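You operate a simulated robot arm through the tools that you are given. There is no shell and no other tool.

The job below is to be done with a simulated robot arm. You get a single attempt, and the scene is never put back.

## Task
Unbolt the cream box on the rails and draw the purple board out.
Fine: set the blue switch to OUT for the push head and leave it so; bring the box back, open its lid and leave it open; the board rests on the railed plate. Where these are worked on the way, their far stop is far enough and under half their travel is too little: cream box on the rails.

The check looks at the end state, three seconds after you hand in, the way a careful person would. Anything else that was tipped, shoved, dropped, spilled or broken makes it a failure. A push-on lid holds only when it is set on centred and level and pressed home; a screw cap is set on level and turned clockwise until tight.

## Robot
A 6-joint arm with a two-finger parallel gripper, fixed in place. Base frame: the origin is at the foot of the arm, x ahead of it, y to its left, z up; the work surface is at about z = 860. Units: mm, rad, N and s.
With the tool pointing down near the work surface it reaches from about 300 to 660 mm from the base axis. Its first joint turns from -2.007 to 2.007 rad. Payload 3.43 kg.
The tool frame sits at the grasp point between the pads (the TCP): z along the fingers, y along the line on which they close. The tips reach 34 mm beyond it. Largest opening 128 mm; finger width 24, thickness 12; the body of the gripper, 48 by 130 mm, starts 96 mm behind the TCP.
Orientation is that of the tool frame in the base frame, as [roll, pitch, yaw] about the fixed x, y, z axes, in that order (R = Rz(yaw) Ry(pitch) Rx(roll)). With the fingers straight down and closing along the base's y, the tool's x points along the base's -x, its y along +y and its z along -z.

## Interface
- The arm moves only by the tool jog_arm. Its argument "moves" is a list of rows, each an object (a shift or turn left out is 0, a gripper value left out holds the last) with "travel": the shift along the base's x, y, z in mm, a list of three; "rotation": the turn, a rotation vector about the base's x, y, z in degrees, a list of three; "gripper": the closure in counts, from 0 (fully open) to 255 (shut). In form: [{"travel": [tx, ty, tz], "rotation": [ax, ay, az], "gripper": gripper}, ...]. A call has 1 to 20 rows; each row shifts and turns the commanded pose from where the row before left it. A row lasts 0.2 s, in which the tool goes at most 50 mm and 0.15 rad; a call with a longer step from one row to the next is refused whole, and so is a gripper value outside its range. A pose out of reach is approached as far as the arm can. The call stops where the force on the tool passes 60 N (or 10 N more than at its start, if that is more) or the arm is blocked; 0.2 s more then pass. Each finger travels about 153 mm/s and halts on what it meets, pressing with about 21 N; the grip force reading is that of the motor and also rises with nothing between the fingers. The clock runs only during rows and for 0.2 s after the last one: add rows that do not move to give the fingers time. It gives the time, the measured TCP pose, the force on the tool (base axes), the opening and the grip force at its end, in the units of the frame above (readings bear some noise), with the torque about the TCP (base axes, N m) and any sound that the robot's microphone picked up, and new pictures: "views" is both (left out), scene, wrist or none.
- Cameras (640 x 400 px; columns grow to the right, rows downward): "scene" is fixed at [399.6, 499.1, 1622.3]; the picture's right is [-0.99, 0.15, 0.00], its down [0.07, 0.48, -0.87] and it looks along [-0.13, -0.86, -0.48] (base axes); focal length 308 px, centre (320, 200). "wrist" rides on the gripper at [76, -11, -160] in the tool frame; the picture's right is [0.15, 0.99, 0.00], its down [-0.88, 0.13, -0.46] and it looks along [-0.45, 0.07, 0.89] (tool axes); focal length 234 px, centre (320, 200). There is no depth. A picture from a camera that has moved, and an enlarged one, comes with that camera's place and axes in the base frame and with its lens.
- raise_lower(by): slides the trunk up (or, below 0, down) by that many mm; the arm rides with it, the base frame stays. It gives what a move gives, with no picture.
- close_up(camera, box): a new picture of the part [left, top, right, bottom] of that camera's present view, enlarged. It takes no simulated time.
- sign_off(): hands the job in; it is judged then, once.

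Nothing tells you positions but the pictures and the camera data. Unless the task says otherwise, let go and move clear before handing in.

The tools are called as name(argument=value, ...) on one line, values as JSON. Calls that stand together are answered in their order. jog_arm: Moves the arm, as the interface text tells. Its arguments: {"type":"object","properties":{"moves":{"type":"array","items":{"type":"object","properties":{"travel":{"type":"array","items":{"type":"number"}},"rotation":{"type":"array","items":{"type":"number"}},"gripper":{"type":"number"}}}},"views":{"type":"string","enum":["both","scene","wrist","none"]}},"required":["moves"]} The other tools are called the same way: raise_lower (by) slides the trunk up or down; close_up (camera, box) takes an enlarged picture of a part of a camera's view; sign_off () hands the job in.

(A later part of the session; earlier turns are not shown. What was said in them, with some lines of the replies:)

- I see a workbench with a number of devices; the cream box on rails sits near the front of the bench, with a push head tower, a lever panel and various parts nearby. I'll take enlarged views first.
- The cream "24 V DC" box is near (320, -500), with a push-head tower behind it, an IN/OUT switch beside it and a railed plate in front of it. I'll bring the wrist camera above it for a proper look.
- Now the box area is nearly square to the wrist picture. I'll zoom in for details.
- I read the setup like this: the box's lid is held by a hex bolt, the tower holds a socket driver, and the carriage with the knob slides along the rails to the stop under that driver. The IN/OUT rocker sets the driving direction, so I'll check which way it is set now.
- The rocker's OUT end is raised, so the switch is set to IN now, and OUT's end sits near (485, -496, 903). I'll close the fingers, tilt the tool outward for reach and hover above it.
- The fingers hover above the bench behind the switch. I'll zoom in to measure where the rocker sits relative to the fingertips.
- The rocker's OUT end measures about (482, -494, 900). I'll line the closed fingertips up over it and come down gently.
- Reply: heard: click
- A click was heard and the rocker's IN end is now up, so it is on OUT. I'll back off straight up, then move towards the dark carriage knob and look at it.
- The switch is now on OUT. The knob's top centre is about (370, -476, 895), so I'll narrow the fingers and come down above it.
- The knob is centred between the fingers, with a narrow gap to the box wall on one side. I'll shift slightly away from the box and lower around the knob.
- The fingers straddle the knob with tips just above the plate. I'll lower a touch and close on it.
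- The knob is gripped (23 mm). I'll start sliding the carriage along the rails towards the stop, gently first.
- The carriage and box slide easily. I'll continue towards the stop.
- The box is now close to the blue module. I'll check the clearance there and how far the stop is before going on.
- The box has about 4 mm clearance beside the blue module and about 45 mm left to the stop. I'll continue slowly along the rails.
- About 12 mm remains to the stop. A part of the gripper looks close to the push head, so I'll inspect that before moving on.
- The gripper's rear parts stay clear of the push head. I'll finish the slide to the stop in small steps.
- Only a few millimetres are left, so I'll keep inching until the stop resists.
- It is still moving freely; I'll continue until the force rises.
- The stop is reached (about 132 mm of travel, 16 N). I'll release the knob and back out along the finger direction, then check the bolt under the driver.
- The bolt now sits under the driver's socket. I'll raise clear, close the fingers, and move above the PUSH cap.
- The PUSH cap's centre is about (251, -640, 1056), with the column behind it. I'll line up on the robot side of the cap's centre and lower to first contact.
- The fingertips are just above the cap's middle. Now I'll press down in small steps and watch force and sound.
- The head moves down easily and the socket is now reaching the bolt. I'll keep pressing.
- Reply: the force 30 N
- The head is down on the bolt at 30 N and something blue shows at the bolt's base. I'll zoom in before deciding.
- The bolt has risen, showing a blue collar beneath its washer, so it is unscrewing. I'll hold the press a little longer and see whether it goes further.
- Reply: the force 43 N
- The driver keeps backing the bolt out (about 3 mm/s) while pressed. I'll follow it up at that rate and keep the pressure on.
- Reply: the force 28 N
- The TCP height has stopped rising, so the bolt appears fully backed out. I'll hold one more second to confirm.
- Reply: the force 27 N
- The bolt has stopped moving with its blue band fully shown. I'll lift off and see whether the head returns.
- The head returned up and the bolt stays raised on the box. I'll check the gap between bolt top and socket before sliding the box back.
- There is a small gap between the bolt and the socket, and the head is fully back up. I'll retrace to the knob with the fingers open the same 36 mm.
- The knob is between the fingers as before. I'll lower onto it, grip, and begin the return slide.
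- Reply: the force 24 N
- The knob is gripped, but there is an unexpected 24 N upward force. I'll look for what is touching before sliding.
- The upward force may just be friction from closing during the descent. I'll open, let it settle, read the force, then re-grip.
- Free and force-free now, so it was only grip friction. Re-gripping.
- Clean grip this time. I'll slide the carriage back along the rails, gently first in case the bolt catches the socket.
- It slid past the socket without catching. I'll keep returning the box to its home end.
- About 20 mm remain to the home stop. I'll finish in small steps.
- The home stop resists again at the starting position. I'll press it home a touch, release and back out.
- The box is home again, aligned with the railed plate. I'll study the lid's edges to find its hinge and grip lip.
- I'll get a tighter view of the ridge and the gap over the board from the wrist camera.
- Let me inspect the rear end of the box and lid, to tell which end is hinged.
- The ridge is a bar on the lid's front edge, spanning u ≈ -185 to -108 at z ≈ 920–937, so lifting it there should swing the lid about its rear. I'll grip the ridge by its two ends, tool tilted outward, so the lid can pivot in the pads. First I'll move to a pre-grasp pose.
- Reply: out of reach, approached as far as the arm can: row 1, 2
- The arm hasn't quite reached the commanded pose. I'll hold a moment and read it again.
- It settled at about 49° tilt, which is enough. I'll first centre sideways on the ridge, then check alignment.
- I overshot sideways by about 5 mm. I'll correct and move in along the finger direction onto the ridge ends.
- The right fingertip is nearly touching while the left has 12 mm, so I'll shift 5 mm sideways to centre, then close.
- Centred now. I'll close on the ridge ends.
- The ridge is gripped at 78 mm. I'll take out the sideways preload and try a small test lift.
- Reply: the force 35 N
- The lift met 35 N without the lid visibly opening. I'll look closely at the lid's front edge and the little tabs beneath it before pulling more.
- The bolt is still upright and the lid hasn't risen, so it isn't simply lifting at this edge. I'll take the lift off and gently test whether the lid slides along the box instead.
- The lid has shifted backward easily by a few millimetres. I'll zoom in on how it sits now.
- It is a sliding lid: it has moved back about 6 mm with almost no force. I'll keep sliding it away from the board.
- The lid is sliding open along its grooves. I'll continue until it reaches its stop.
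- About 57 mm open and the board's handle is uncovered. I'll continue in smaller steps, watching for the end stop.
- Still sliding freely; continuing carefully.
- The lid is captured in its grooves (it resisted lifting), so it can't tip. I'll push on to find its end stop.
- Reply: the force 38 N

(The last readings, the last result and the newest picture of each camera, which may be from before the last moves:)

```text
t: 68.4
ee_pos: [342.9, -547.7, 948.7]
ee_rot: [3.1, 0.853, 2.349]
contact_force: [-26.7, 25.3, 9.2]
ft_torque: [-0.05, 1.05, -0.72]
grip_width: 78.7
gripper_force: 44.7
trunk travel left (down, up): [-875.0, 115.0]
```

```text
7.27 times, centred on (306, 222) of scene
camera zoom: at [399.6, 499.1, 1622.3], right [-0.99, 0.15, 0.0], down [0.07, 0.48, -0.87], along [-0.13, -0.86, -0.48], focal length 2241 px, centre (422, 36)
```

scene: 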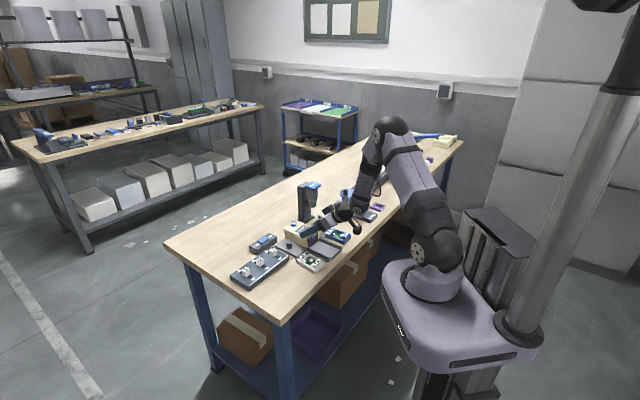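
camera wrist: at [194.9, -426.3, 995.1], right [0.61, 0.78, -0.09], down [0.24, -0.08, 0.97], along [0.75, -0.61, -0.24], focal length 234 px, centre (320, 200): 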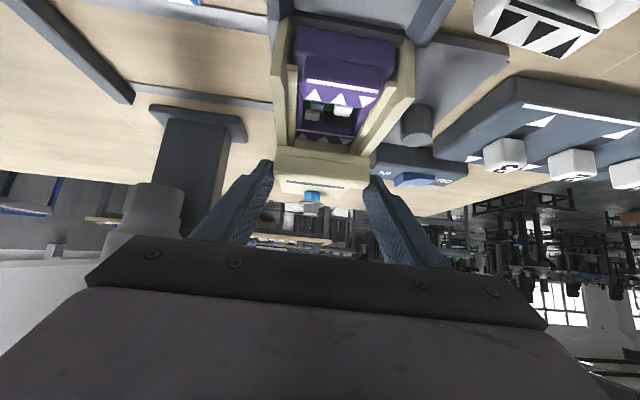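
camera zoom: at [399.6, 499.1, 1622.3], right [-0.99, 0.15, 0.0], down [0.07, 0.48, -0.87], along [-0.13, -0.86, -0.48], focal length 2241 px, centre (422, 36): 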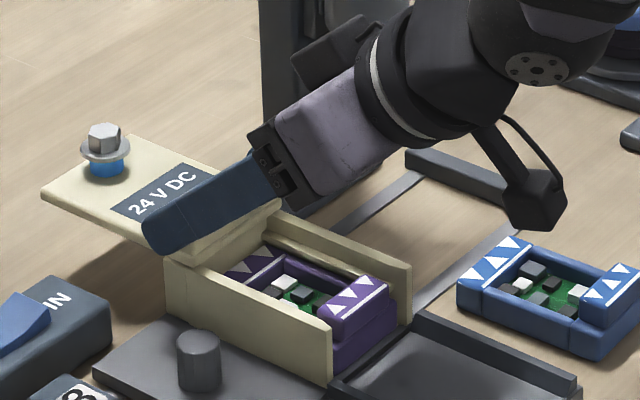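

The lid hit its end stop (37 N) at about 93 mm — fully open. I'll relax, release and back away.

jog_arm(moves=[{"travel": [-1.5, 1.5, 0]}, {"travel": [-1.5, 1.5, 0]}, {"gripper": 56}, {}, {}, {"travel": [-6, 5.5, 7]}, {"travel": [-12, 11, 14]}, {"travel": [-15, 14, 20]}, {"travel": [-15, 14, 25]}, {}])

close_up(camera="scene", box=[276, 195, 346, 260])

close_up(camera="wrist", box=[200, 0, 440, 200])

```text
t: 70.6
ee_pos: [296.0, -506.2, 1015.2]
ee_rot: [3.101, 0.856, 2.352]
contact_force: [0.4, 0.6, -0.9]
ft_torque: [0.0, -0.01, 0.01]
grip_width: 100.0
gripper_force: 0.1
trunk travel left (down, up): [-875.0, 115.0]
camera wrist: at [164.2, -400.3, 1061.5], right [0.61, 0.79, -0.09], down [0.24, -0.08, 0.97], along [0.75, -0.61, -0.24], focal length 234 px, centre (320, 200)
```

scene: 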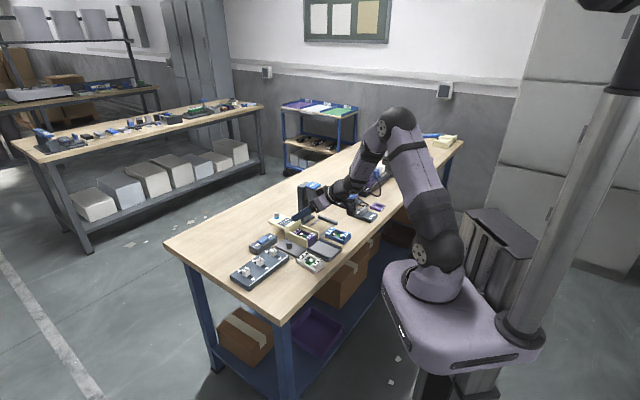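
wrist: 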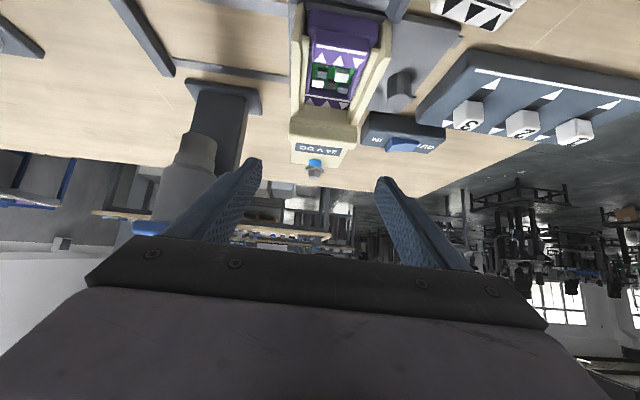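

```text
6.15 times, centred on (311, 228) of scene
camera zoom: at [399.6, 499.1, 1622.3], right [-0.99, 0.15, 0.0], down [0.07, 0.48, -0.87], along [-0.13, -0.86, -0.48], focal length 1896 px, centre (375, 31)
```

zoom: 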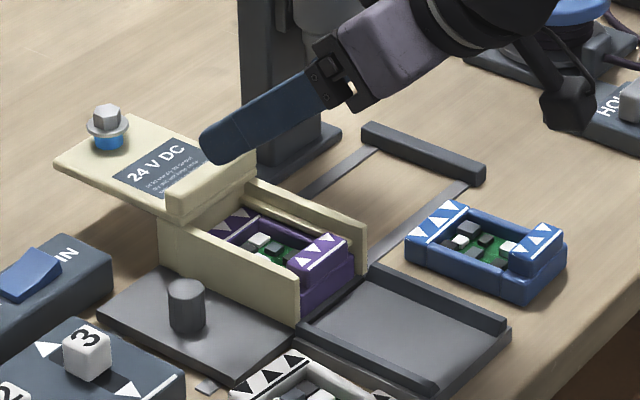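

```text
2.00 times, centred on (320, 100) of wrist
camera zoom: at [164.2, -400.3, 1061.5], right [0.61, 0.79, -0.09], down [0.24, -0.08, 0.97], along [0.75, -0.61, -0.24], focal length 468 px, centre (320, 400)
```

zoom: 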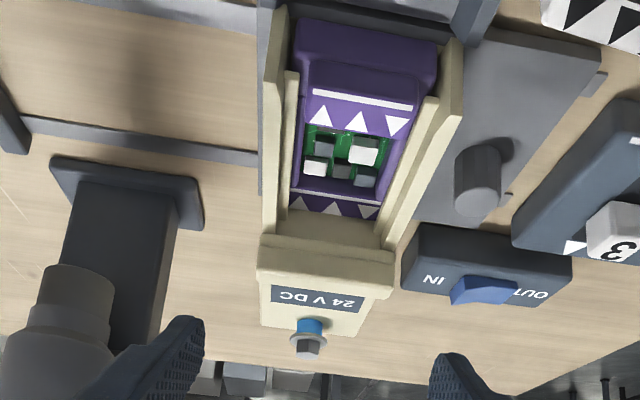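

The lid is fully open and stays put, exposing the board with its raised handle between the wall ledges. To pull it I'll straighten the tool and turn it so the fingers close along the draw direction.

jog_arm(moves=[{"travel": [0, 0, 10], "rotation": [5.8, 5.8, 0]}, {"travel": [0, 0, 10], "rotation": [5.8, 5.8, 0]}, {"travel": [0, 0, 10], "rotation": [5.8, 5.8, 0]}, {"travel": [0, 0, 10], "rotation": [5.8, 5.8, 0]}, {"rotation": [5.8, 5.8, 0]}, {"rotation": [5.8, 5.8, 0]}, {}], views="scene")

```text
t: 72.2
ee_pos: [295.0, -504.5, 1054.8]
ee_rot: [3.106, -0.003, 2.353]
contact_force: [0.4, -0.1, 0.4]
ft_torque: [0.01, -0.02, 0.02]
grip_width: 99.7
gripper_force: 0.1
trunk travel left (down, up): [-875.0, 115.0]
```

scene: 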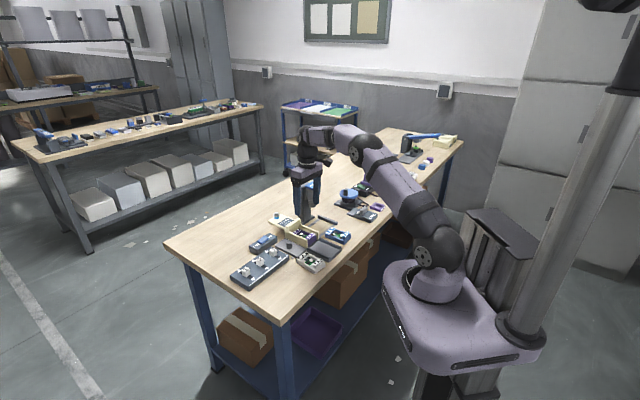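

Now I'll remove the small 2° roll error and turn the tool -90° about the vertical.

jog_arm(moves=[{"rotation": [-1.44, 1.45, 0]}, {"rotation": [0, 0, -8.2]}, {"rotation": [0, 0, -8.2]}, {"rotation": [0, 0, -8.2]}, {"rotation": [0, 0, -8.2]}, {"rotation": [0, 0, -8.2]}, {"rotation": [0, 0, -8.2]}, {"rotation": [0, 0, -8.2]}, {"rotation": [0, 0, -8.2]}, {"rotation": [0, 0, -8.2]}, {"rotation": [0, 0, -8.2]}, {"rotation": [0, 0, -8]}, {}])

close_up(camera="wrist", box=[200, 30, 440, 230])

```text
t: 75.0
ee_pos: [296.4, -506.4, 1053.8]
ee_rot: [-3.141, -0.001, 0.78]
contact_force: [-0.4, -0.6, -0.5]
ft_torque: [-0.02, 0.01, -0.03]
grip_width: 99.6
gripper_force: 0.0
trunk travel left (down, up): [-875.0, 115.0]
camera wrist: at [341.6, -446.2, 1213.7], right [0.8, -0.6, 0.0], down [-0.53, -0.71, 0.45], along [-0.27, -0.36, -0.89], focal length 234 px, centre (320, 200)
```

scene: 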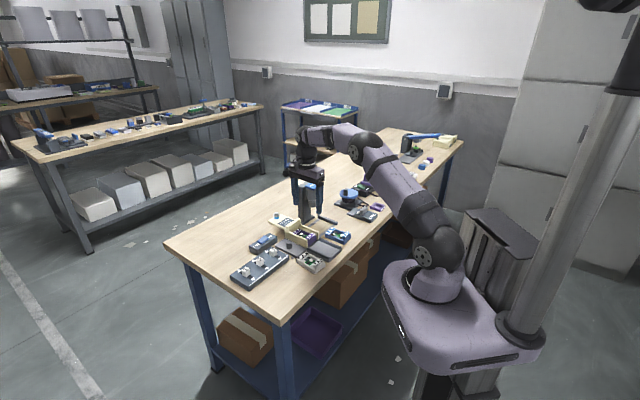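
wrist: 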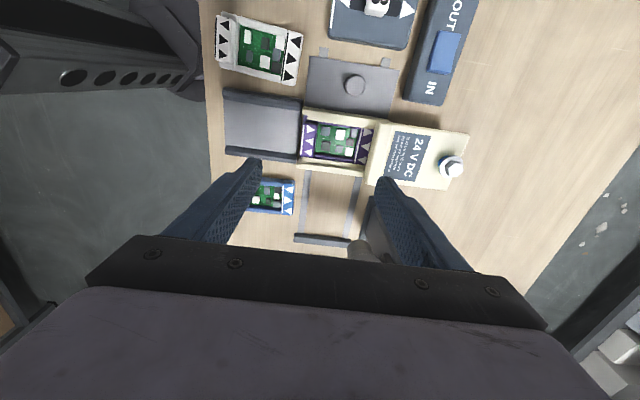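

```text
2.00 times, centred on (320, 130) of wrist
camera zoom: at [341.6, -446.2, 1213.7], right [0.8, -0.6, 0.0], down [-0.53, -0.71, 0.45], along [-0.27, -0.36, -0.89], focal length 468 px, centre (320, 340)
```

zoom: 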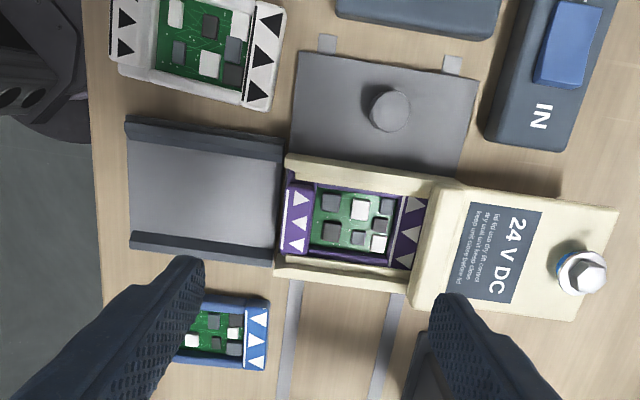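

This overhead view shows the board clearly. I'll zoom in on its handle to place the fingers.

close_up(camera="wrist", box=[280, 95, 400, 185])

close_up(camera="scene", box=[290, 215, 345, 260])

```text
4.44 times, centred on (340, 140) of wrist
camera zoom: at [341.6, -446.2, 1213.7], right [0.8, -0.6, 0.0], down [-0.53, -0.71, 0.45], along [-0.27, -0.36, -0.89], focal length 1041 px, centre (231, 467)
```

zoom: 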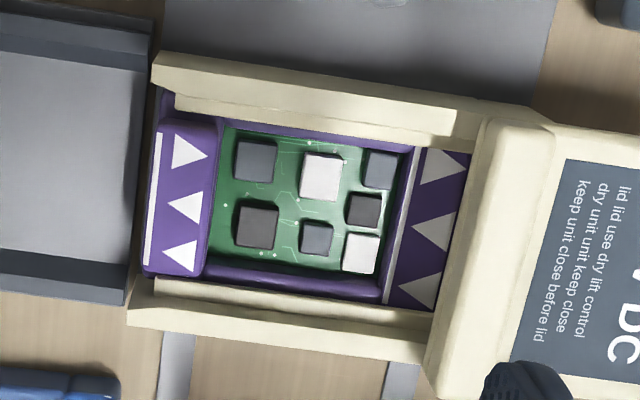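

```text
8.89 times, centred on (318, 238) of scene
camera zoom: at [399.6, 499.1, 1622.3], right [-0.99, 0.15, 0.0], down [0.07, 0.48, -0.87], along [-0.13, -0.86, -0.48], focal length 2739 px, centre (342, -133)
```

zoom: 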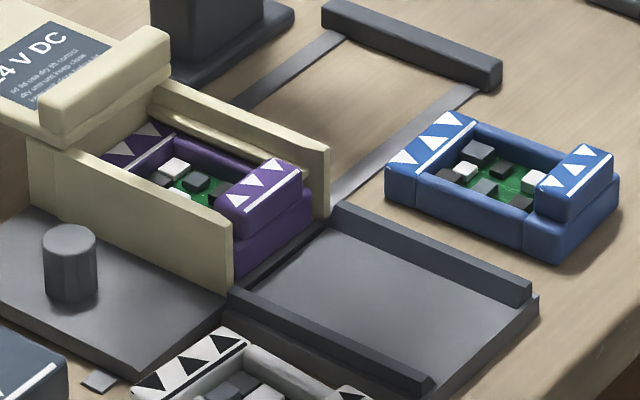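

The handle spans v -544 to -561 with its top near z 909 and the components about 24 mm lower. I'll centre over it with a 40 mm opening and descend part-way.

jog_arm(moves=[{"travel": [-8.3, 13.2, 0], "gripper": 176}, {"travel": [0, 0, -30]}, {"travel": [0, 0, -30]}, {"travel": [0, 0, -25]}, {}])

close_up(camera="wrist", box=[220, 60, 420, 210])

close_up(camera="scene", box=[290, 200, 350, 260])

```text
t: 76.2
ee_pos: [286.9, -493.2, 967.6]
ee_rot: [3.14, -0.002, 0.782]
contact_force: [0.1, -0.4, 0.3]
ft_torque: [-0.06, 0.01, 0.01]
grip_width: 39.5
gripper_force: 0.0
trunk travel left (down, up): [-875.0, 115.0]
camera wrist: at [333.7, -434.2, 1127.6], right [0.8, -0.6, 0.0], down [-0.53, -0.71, 0.45], along [-0.27, -0.36, -0.89], focal length 234 px, centre (320, 200)
```

scene: 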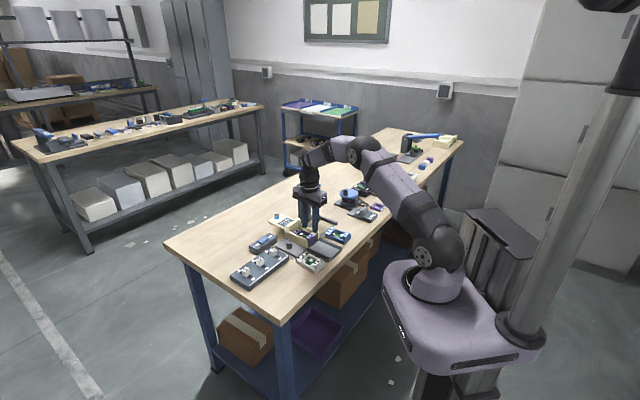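
wrist: 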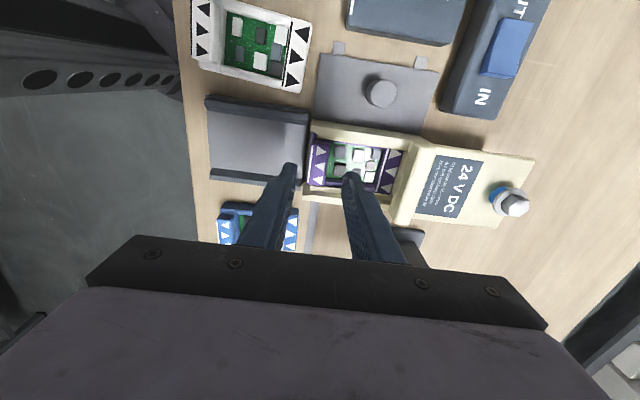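

```text
2.67 times, centred on (320, 135) of wrist
camera zoom: at [333.7, -434.2, 1127.6], right [0.8, -0.6, 0.0], down [-0.53, -0.71, 0.45], along [-0.27, -0.36, -0.89], focal length 624 px, centre (320, 373)
```

zoom: 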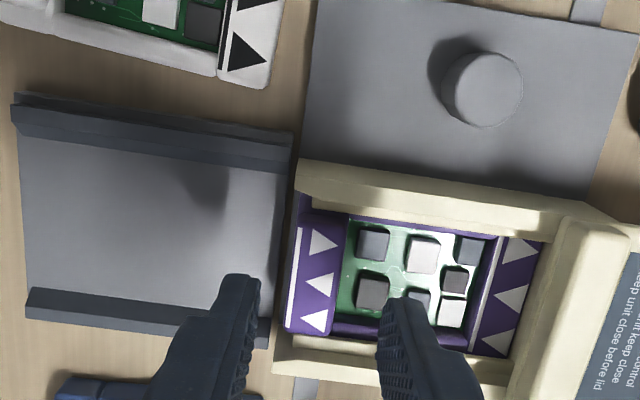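

```text
6.67 times, centred on (320, 230) of scene
camera zoom: at [399.6, 499.1, 1622.3], right [-0.99, 0.15, 0.0], down [0.07, 0.48, -0.87], along [-0.13, -0.86, -0.48], focal length 2054 px, centre (320, 0)
```

zoom: 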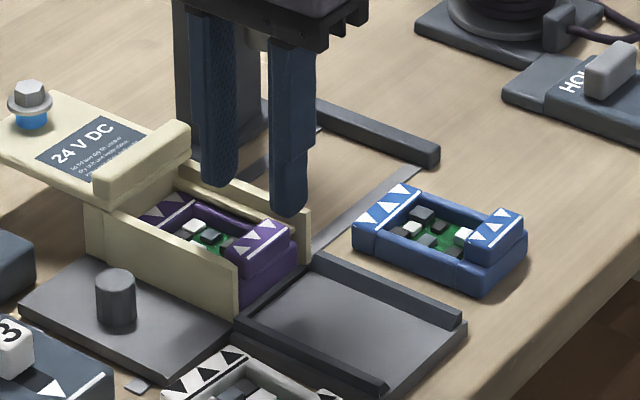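

The fingers straddle the handle with its centre within 1 mm. I'll lower the tips to just above the components and close.

jog_arm(moves=[{"travel": [0, 0, -15]}, {"travel": [0, 0, -12]}, {"travel": [0, 0, -8]}, {"travel": [0, 0, -5]}, {}, {}])

close_up(camera="scene", box=[290, 200, 350, 260])

close_up(camera="wrist", box=[240, 80, 400, 210])

```text
t: 77.6
ee_pos: [288.4, -493.0, 929.2]
ee_rot: [-3.14, -0.001, 0.783]
contact_force: [0.4, 0.6, -0.2]
ft_torque: [-0.01, -0.04, 0.01]
grip_width: 40.0
gripper_force: 0.0
trunk travel left (down, up): [-875.0, 115.0]
camera wrist: at [333.8, -433.1, 1088.3], right [0.8, -0.6, 0.0], down [-0.53, -0.71, 0.45], along [-0.27, -0.36, -0.89], focal length 234 px, centre (320, 200)
```

scene: 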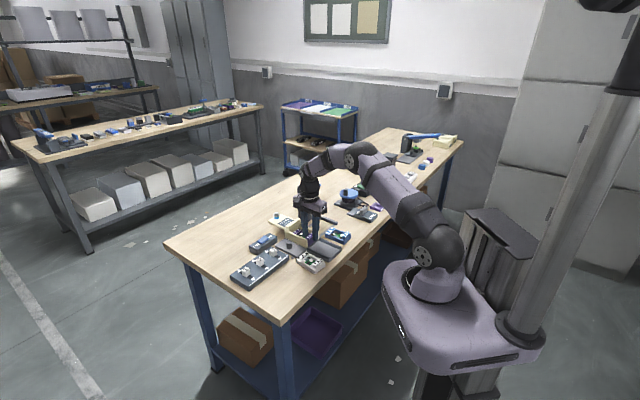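
wrist: 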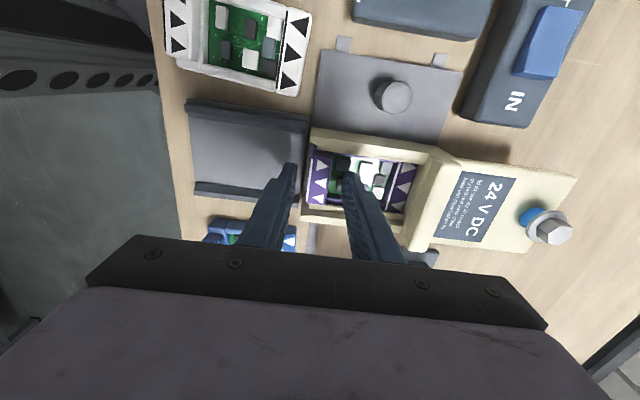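

```text
6.67 times, centred on (320, 230) of scene
camera zoom: at [399.6, 499.1, 1622.3], right [-0.99, 0.15, 0.0], down [0.07, 0.48, -0.87], along [-0.13, -0.86, -0.48], focal length 2054 px, centre (320, 0)
```

zoom: 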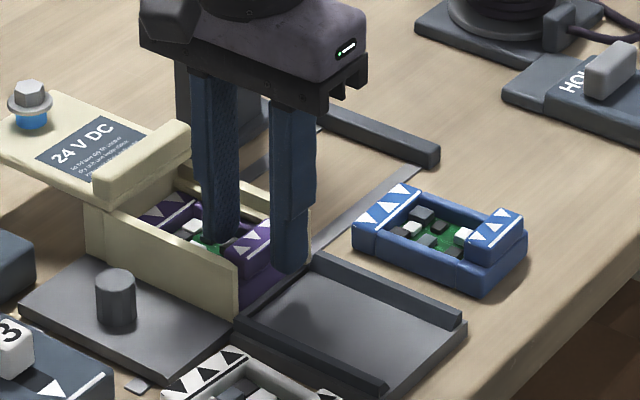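

```text
3.08 times, centred on (320, 145) of wrist
camera zoom: at [333.8, -433.1, 1088.3], right [0.8, -0.6, 0.0], down [-0.53, -0.71, 0.45], along [-0.27, -0.36, -0.89], focal length 720 px, centre (320, 369)
```

zoom: 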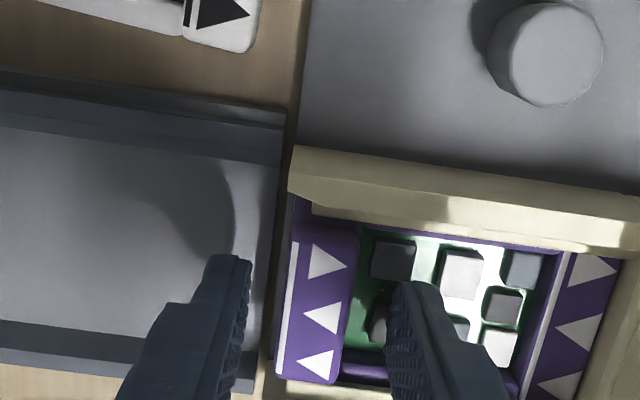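

Tips are just clear of the components and on either side of the handle. Closing on it.

jog_arm(moves=[{"travel": [0, 0, -2]}, {"gripper": 255}, {}, {}], views="wrist")

close_up(camera="wrist", box=[240, 80, 400, 210])

close_up(camera="scene", box=[290, 200, 350, 260])

```text
t: 78.6
ee_pos: [287.5, -491.8, 926.9]
ee_rot: [-3.14, -0.002, 0.784]
contact_force: [-3.7, 3.1, -0.1]
ft_torque: [0.1, 0.16, 0.08]
grip_width: 18.6
gripper_force: 20.8
trunk travel left (down, up): [-875.0, 115.0]
camera wrist: at [333.1, -432.6, 1086.7], right [0.8, -0.6, 0.0], down [-0.53, -0.71, 0.45], along [-0.27, -0.36, -0.89], focal length 234 px, centre (320, 200)
```

wrist: 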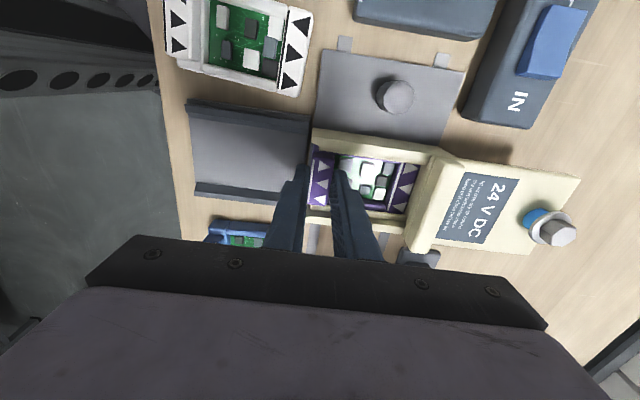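

```text
3.08 times, centred on (320, 145) of wrist
camera zoom: at [333.1, -432.6, 1086.7], right [0.8, -0.6, 0.0], down [-0.53, -0.71, 0.45], along [-0.27, -0.36, -0.89], focal length 720 px, centre (320, 369)
```

zoom: 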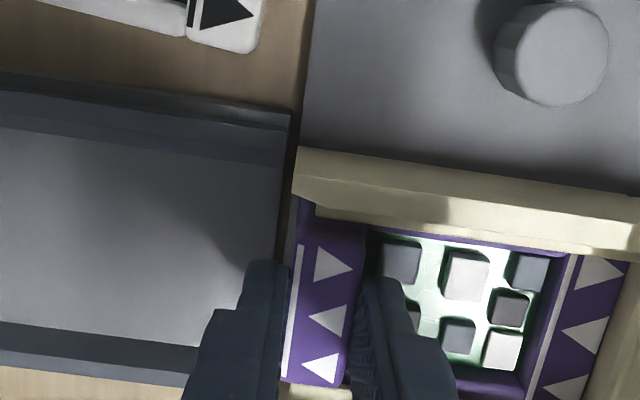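

```text
6.67 times, centred on (320, 230) of scene
camera zoom: at [399.6, 499.1, 1622.3], right [-0.99, 0.15, 0.0], down [0.07, 0.48, -0.87], along [-0.13, -0.86, -0.48], focal length 2054 px, centre (320, 0)
```

zoom: 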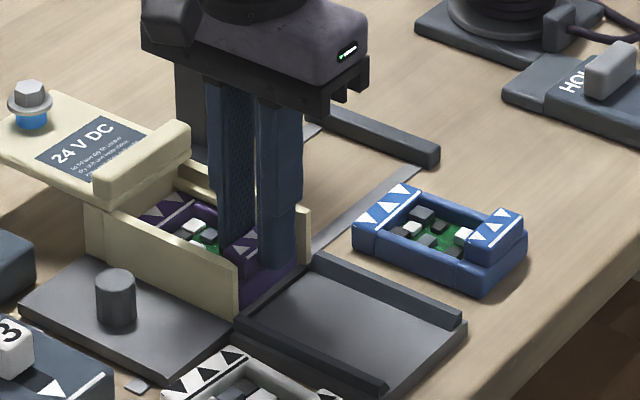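

The handle is gripped. The board and the railed channel are aligned (both centred near u = -145), so I'll draw the board out along it gently.

jog_arm(moves=[{"travel": [-1.5, 1.5, 0]}, {"travel": [-2, 2, 0]}, {"travel": [-2.5, 2.5, 0]}, {"travel": [-3, 3, 0]}, {}])

close_up(camera="scene", box=[290, 210, 350, 260])

```text
t: 79.8
ee_pos: [279.0, -483.0, 926.7]
ee_rot: [3.139, -0.003, 0.783]
contact_force: [1.2, 1.5, 3.1]
ft_torque: [0.12, -0.08, 0.0]
grip_width: 18.3
gripper_force: 20.5
trunk travel left (down, up): [-875.0, 115.0]
camera wrist: at [323.9, -423.8, 1086.6], right [0.8, -0.6, 0.0], down [-0.53, -0.71, 0.45], along [-0.27, -0.37, -0.89], focal length 234 px, centre (320, 200)
```

scene: 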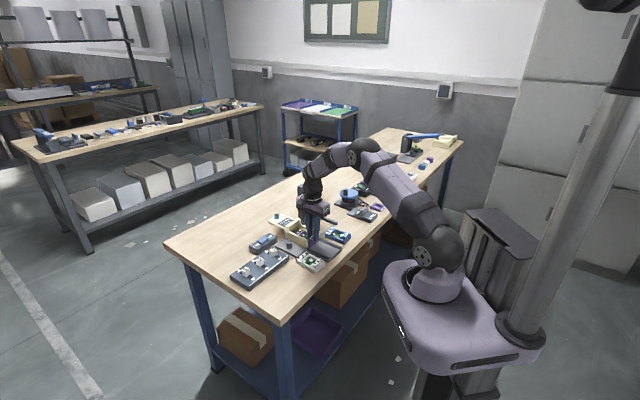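
wrist: 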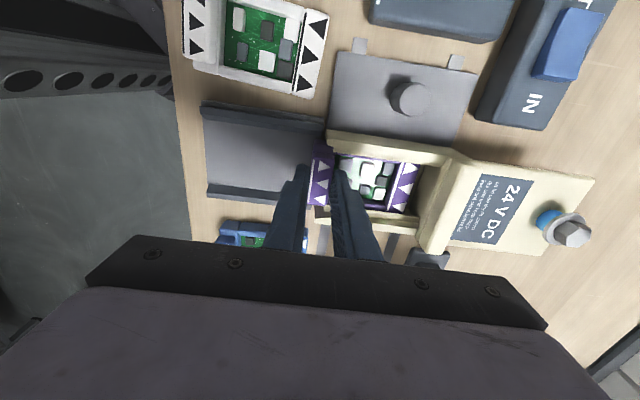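

```text
8.00 times, centred on (320, 235) of scene
camera zoom: at [399.6, 499.1, 1622.3], right [-0.99, 0.15, 0.0], down [0.07, 0.48, -0.87], along [-0.13, -0.86, -0.48], focal length 2465 px, centre (320, -80)
```

zoom: 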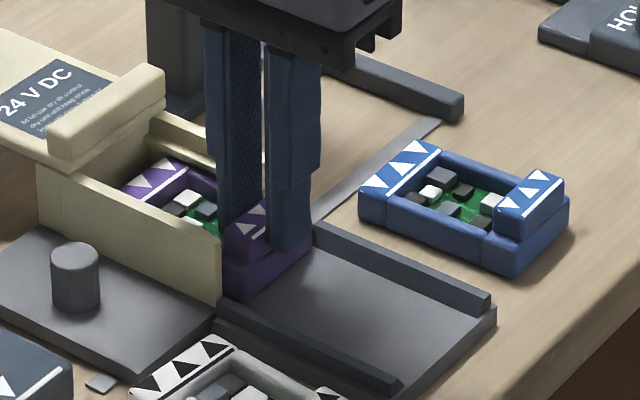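

The board slides out freely, about 12 mm so far. I'll continue drawing it along the plate.

jog_arm(moves=[{"travel": [-3.5, 3.5, 0]}, {"travel": [-4, 4, 0]}, {"travel": [-4, 4, 0]}, {"travel": [-4, 4, 0]}, {"travel": [-4, 4, 0]}, {"travel": [-4, 4, 0]}, {"travel": [-4, 4, 0]}, {"travel": [-4, 4, 0]}, {}])

close_up(camera="scene", box=[290, 210, 350, 260])

close_up(camera="wrist", box=[200, 70, 440, 230])

```text
t: 81.8
ee_pos: [247.0, -452.5, 926.4]
ee_rot: [-3.14, -0.001, 0.785]
contact_force: [-0.5, 1.3, 0.8]
ft_torque: [0.02, 0.02, -0.01]
grip_width: 18.6
gripper_force: 20.5
trunk travel left (down, up): [-875.0, 115.0]
camera wrist: at [292.9, -391.9, 1087.1], right [0.8, -0.6, 0.0], down [-0.53, -0.71, 0.45], along [-0.27, -0.36, -0.89], focal length 234 px, centre (320, 200)
```

scene: 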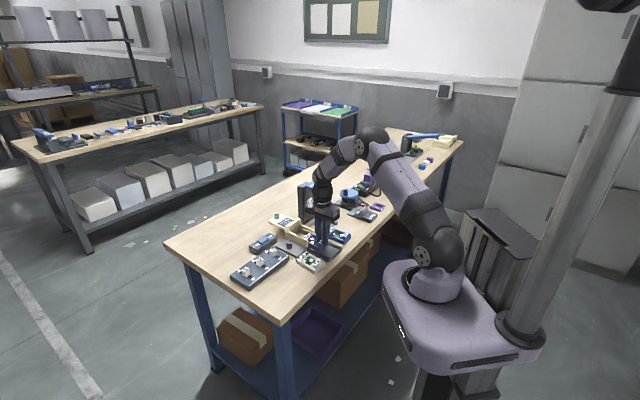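
wrist: 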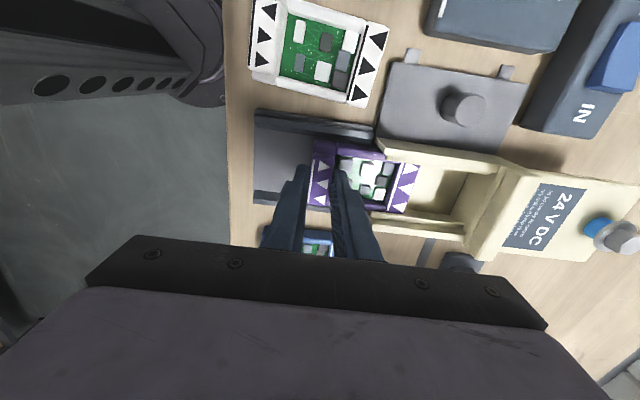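

```text
8.00 times, centred on (320, 235) of scene
camera zoom: at [399.6, 499.1, 1622.3], right [-0.99, 0.15, 0.0], down [0.07, 0.48, -0.87], along [-0.13, -0.86, -0.48], focal length 2465 px, centre (320, -80)
```

zoom: 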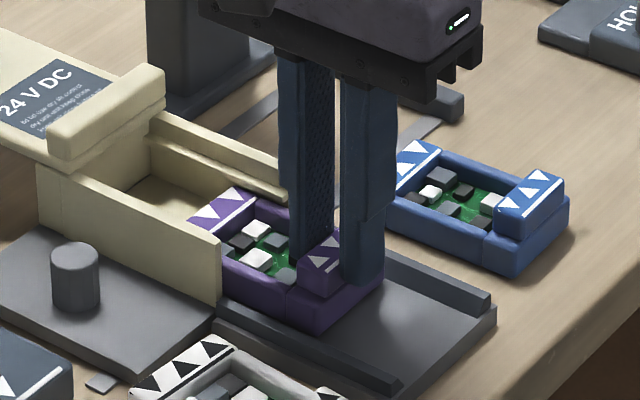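

```text
2.50 times, centred on (320, 150) of wrist
camera zoom: at [292.9, -391.9, 1087.1], right [0.8, -0.6, 0.0], down [-0.53, -0.71, 0.45], along [-0.27, -0.36, -0.89], focal length 585 px, centre (320, 325)
```

zoom: 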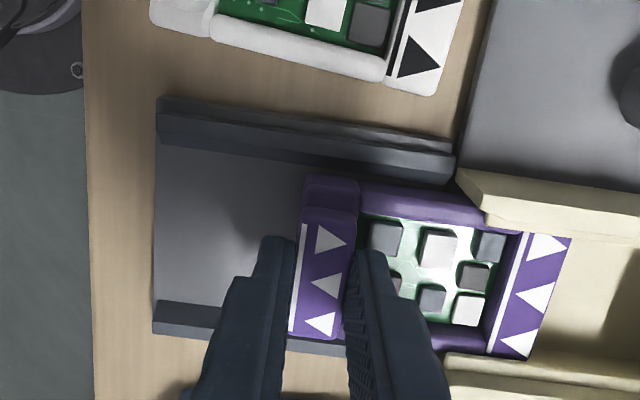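

Halfway onto the plate and well aligned. Continuing until the whole board is on the plate.

jog_arm(moves=[{"travel": [-4, 4, 0]}, {"travel": [-4, 4, 0]}, {"travel": [-4, 4, 0]}, {"travel": [-4, 4, 0]}, {"travel": [-4, 4, 0]}, {"travel": [-4, 4, 0]}, {"travel": [-4, 4, 0]}, {"travel": [-3, 3, 0]}, {}])

close_up(camera="scene", box=[290, 210, 350, 260])

close_up(camera="wrist", box=[200, 70, 440, 230])

```text
t: 83.8
ee_pos: [215.3, -421.3, 927.1]
ee_rot: [3.141, -0.002, 0.784]
contact_force: [0.0, -0.9, 0.6]
ft_torque: [-0.01, 0.03, -0.01]
grip_width: 18.5
gripper_force: 21.2
trunk travel left (down, up): [-875.0, 115.0]
camera wrist: at [261.5, -361.4, 1086.7], right [0.8, -0.6, 0.0], down [-0.53, -0.71, 0.45], along [-0.27, -0.36, -0.89], focal length 234 px, centre (320, 200)
```

scene: 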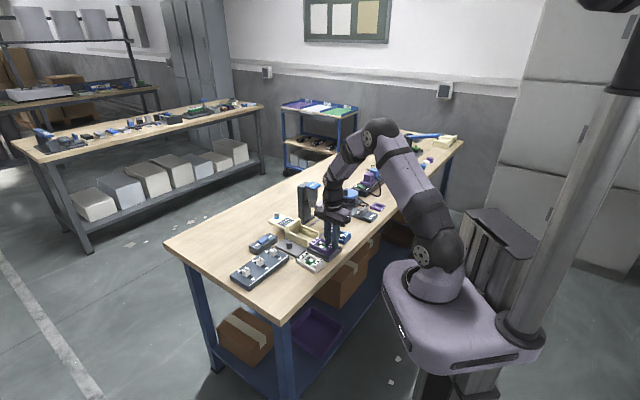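
wrist: 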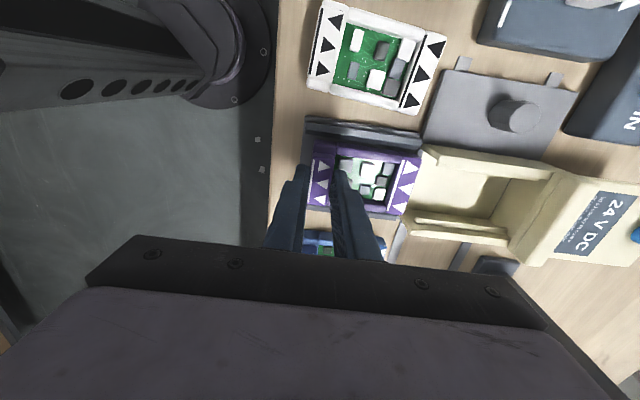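

```text
8.00 times, centred on (320, 235) of scene
camera zoom: at [399.6, 499.1, 1622.3], right [-0.99, 0.15, 0.0], down [0.07, 0.48, -0.87], along [-0.13, -0.86, -0.48], focal length 2465 px, centre (320, -80)
```

zoom: 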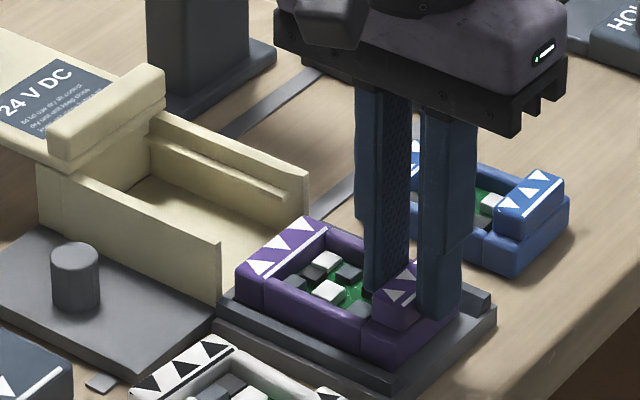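

```text
2.50 times, centred on (320, 150) of wrist
camera zoom: at [261.5, -361.4, 1086.7], right [0.8, -0.6, 0.0], down [-0.53, -0.71, 0.45], along [-0.27, -0.36, -0.89], focal length 585 px, centre (320, 325)
```

zoom: 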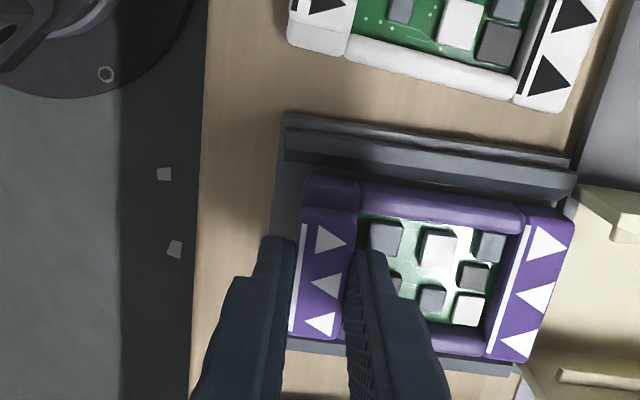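

The board is on the plate with slightly more room at the near end. I'll draw it 4 mm further to centre it, then lower gently to feel whether it is seated.

jog_arm(moves=[{"travel": [-1.5, 1.5, 0]}, {"travel": [-1.4, 1.4, 0]}, {"travel": [0, 0, -1]}, {"travel": [0, 0, -1]}, {}], views="none")

close_up(camera="scene", box=[300, 215, 350, 260])

```text
t: 85.0
ee_pos: [211.9, -419.3, 926.2]
ee_rot: [3.136, 0.001, 0.784]
contact_force: [1.8, 0.4, 15.9]
ft_torque: [-0.01, -0.04, 0.01]
grip_width: 18.9
gripper_force: 21.2
trunk travel left (down, up): [-875.0, 115.0]
```

```text
8.89 times, centred on (325, 238) of scene
camera zoom: at [399.6, 499.1, 1622.3], right [-0.99, 0.15, 0.0], down [0.07, 0.48, -0.87], along [-0.13, -0.86, -0.48], focal length 2739 px, centre (276, -133)
```

zoom: 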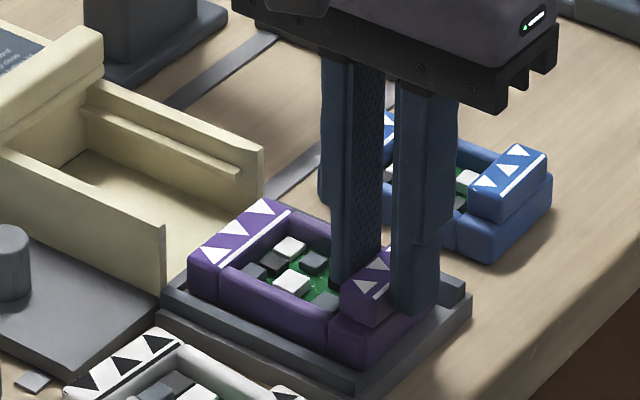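

It's seated: pressing 2 mm gave 16 N from the plate. I'll relieve that, open, and rise straight up.

jog_arm(moves=[{"travel": [0, 0, 2]}, {"gripper": 176}, {}, {}, {"travel": [0, 0, 15]}, {"travel": [0, 0, 30]}, {"travel": [0, 0, 40]}, {"travel": [0, 0, 45]}, {"travel": [0, 0, 45]}, {}])

close_up(camera="scene", box=[240, 190, 360, 290])

close_up(camera="wrist", box=[200, 30, 440, 230])

```text
t: 87.2
ee_pos: [214.4, -419.9, 1103.3]
ee_rot: [-3.14, -0.001, 0.783]
contact_force: [-0.3, -0.3, 0.5]
ft_torque: [0.01, 0.04, 0.01]
grip_width: 39.6
gripper_force: 0.0
trunk travel left (down, up): [-875.0, 115.0]
camera wrist: at [260.0, -359.5, 1263.0], right [0.8, -0.6, 0.0], down [-0.53, -0.71, 0.45], along [-0.27, -0.36, -0.89], focal length 234 px, centre (320, 200)
```

scene: 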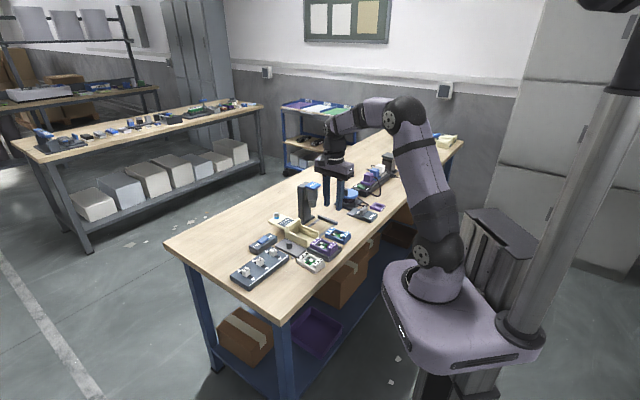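
wrist: 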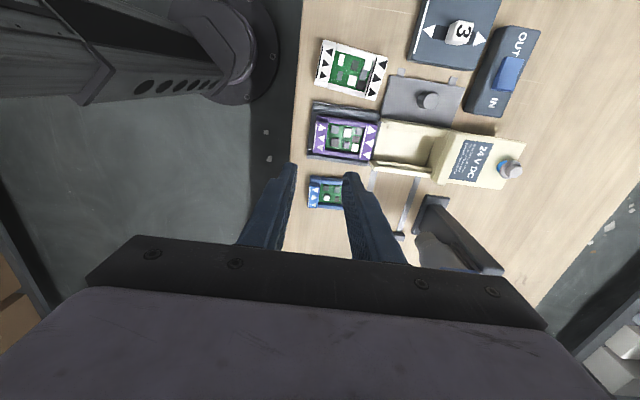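

```text
4.00 times, centred on (300, 240) of scene
camera zoom: at [399.6, 499.1, 1622.3], right [-0.99, 0.15, 0.0], down [0.07, 0.48, -0.87], along [-0.13, -0.86, -0.48], focal length 1233 px, centre (400, 40)
```

zoom: 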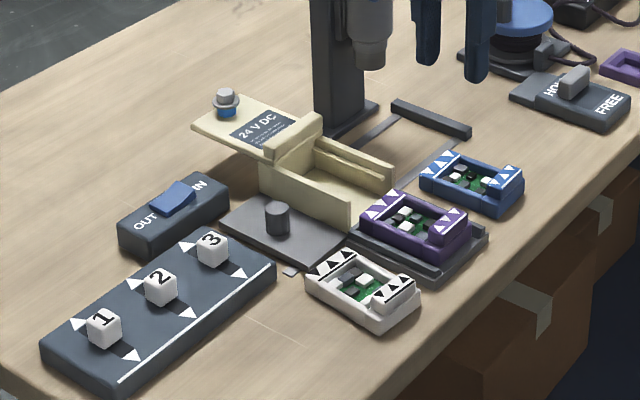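

```text
2.00 times, centred on (320, 130) of wrist
camera zoom: at [260.0, -359.5, 1263.0], right [0.8, -0.6, 0.0], down [-0.53, -0.71, 0.45], along [-0.27, -0.36, -0.89], focal length 468 px, centre (320, 340)
```

zoom: 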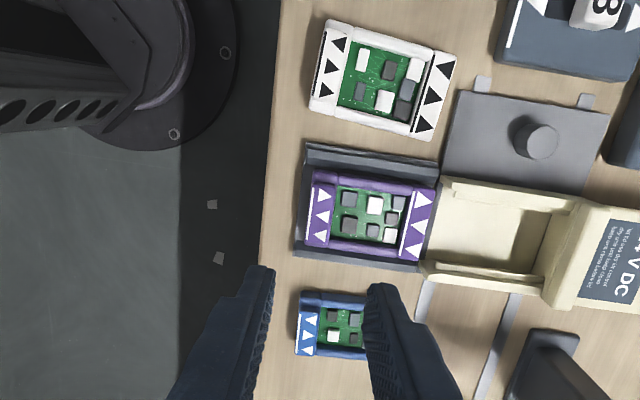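

Everything looks right: board on the plate, lid open, box at home. I'll compare the final layout with the first picture to confirm the box is fully back and nothing else moved.

close_up(camera="scene", box=[220, 170, 400, 290])

close_up(camera="scene", box=[240, 222, 290, 258])

close_up(camera="scene", box=[280, 210, 360, 260])

```text
3.33 times, centred on (310, 230) of scene
camera zoom: at [399.6, 499.1, 1622.3], right [-0.99, 0.15, 0.0], down [0.07, 0.48, -0.87], along [-0.13, -0.86, -0.48], focal length 1027 px, centre (353, 100)
```

zoom: 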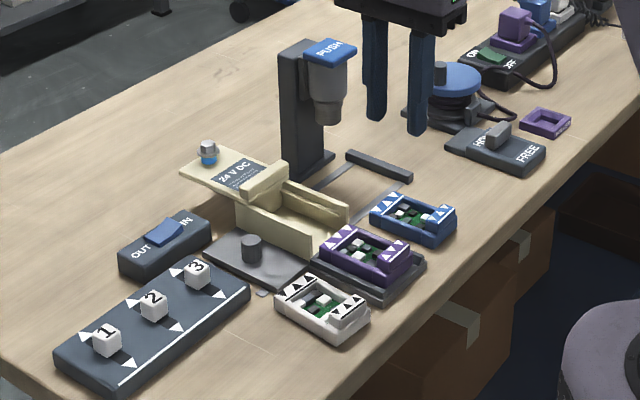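

```text
11.11 times, centred on (265, 240) of scene
camera zoom: at [399.6, 499.1, 1622.3], right [-0.99, 0.15, 0.0], down [0.07, 0.48, -0.87], along [-0.13, -0.86, -0.48], focal length 3424 px, centre (931, -244)
```

zoom: 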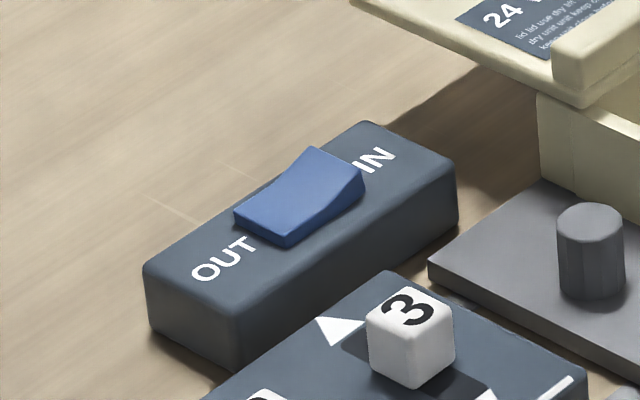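

```text
8.00 times, centred on (320, 235) of scene
camera zoom: at [399.6, 499.1, 1622.3], right [-0.99, 0.15, 0.0], down [0.07, 0.48, -0.87], along [-0.13, -0.86, -0.48], focal length 2465 px, centre (320, -80)
```

zoom: 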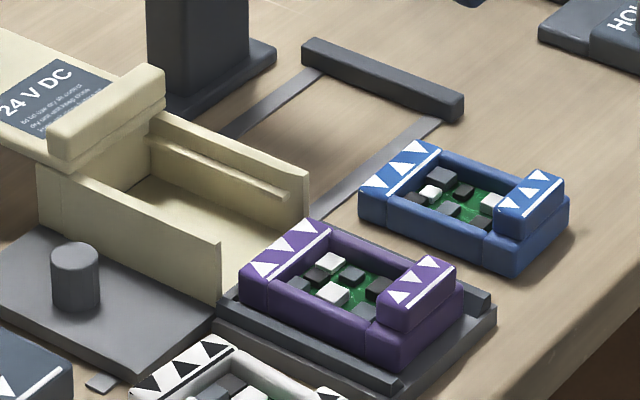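

All checks out: the box is back at its start position with the lid fully open. The bolt is out, the switch is on OUT, the purple board is seated between the plate's rails, and the neighbouring parts haven't moved. The gripper is clear, so I'm handing in.

sign_off()

```text
The job is handed in.
```

The box is unbolted and the purple board is out, resting on the railed plate. I've handed the job in, but no verdict came back.

- **Switch:** The blue switch is set to OUT and left there. It clicked over when pressed, and the last picture shows the OUT end down.
- **Unbolting:** I slid the box along the rails to the far stop and held the push head down until the bolt stopped rising. Its blue band was fully showing.
- **Box and lid:** The box is back at its starting end, matching the first picture. The lid slides rather than lifts. I found that out after pulling up on it with about 35 N, which moved nothing. It is now fully open against its end stop.
- **Board:** I drew the board out by its handle and centred it between the plate's rails. Pressing down lightly confirmed it was seated.

In the final pictures, the blue and white modules and the other nearby parts are where they started. The gripper was open and well clear when I handed in.
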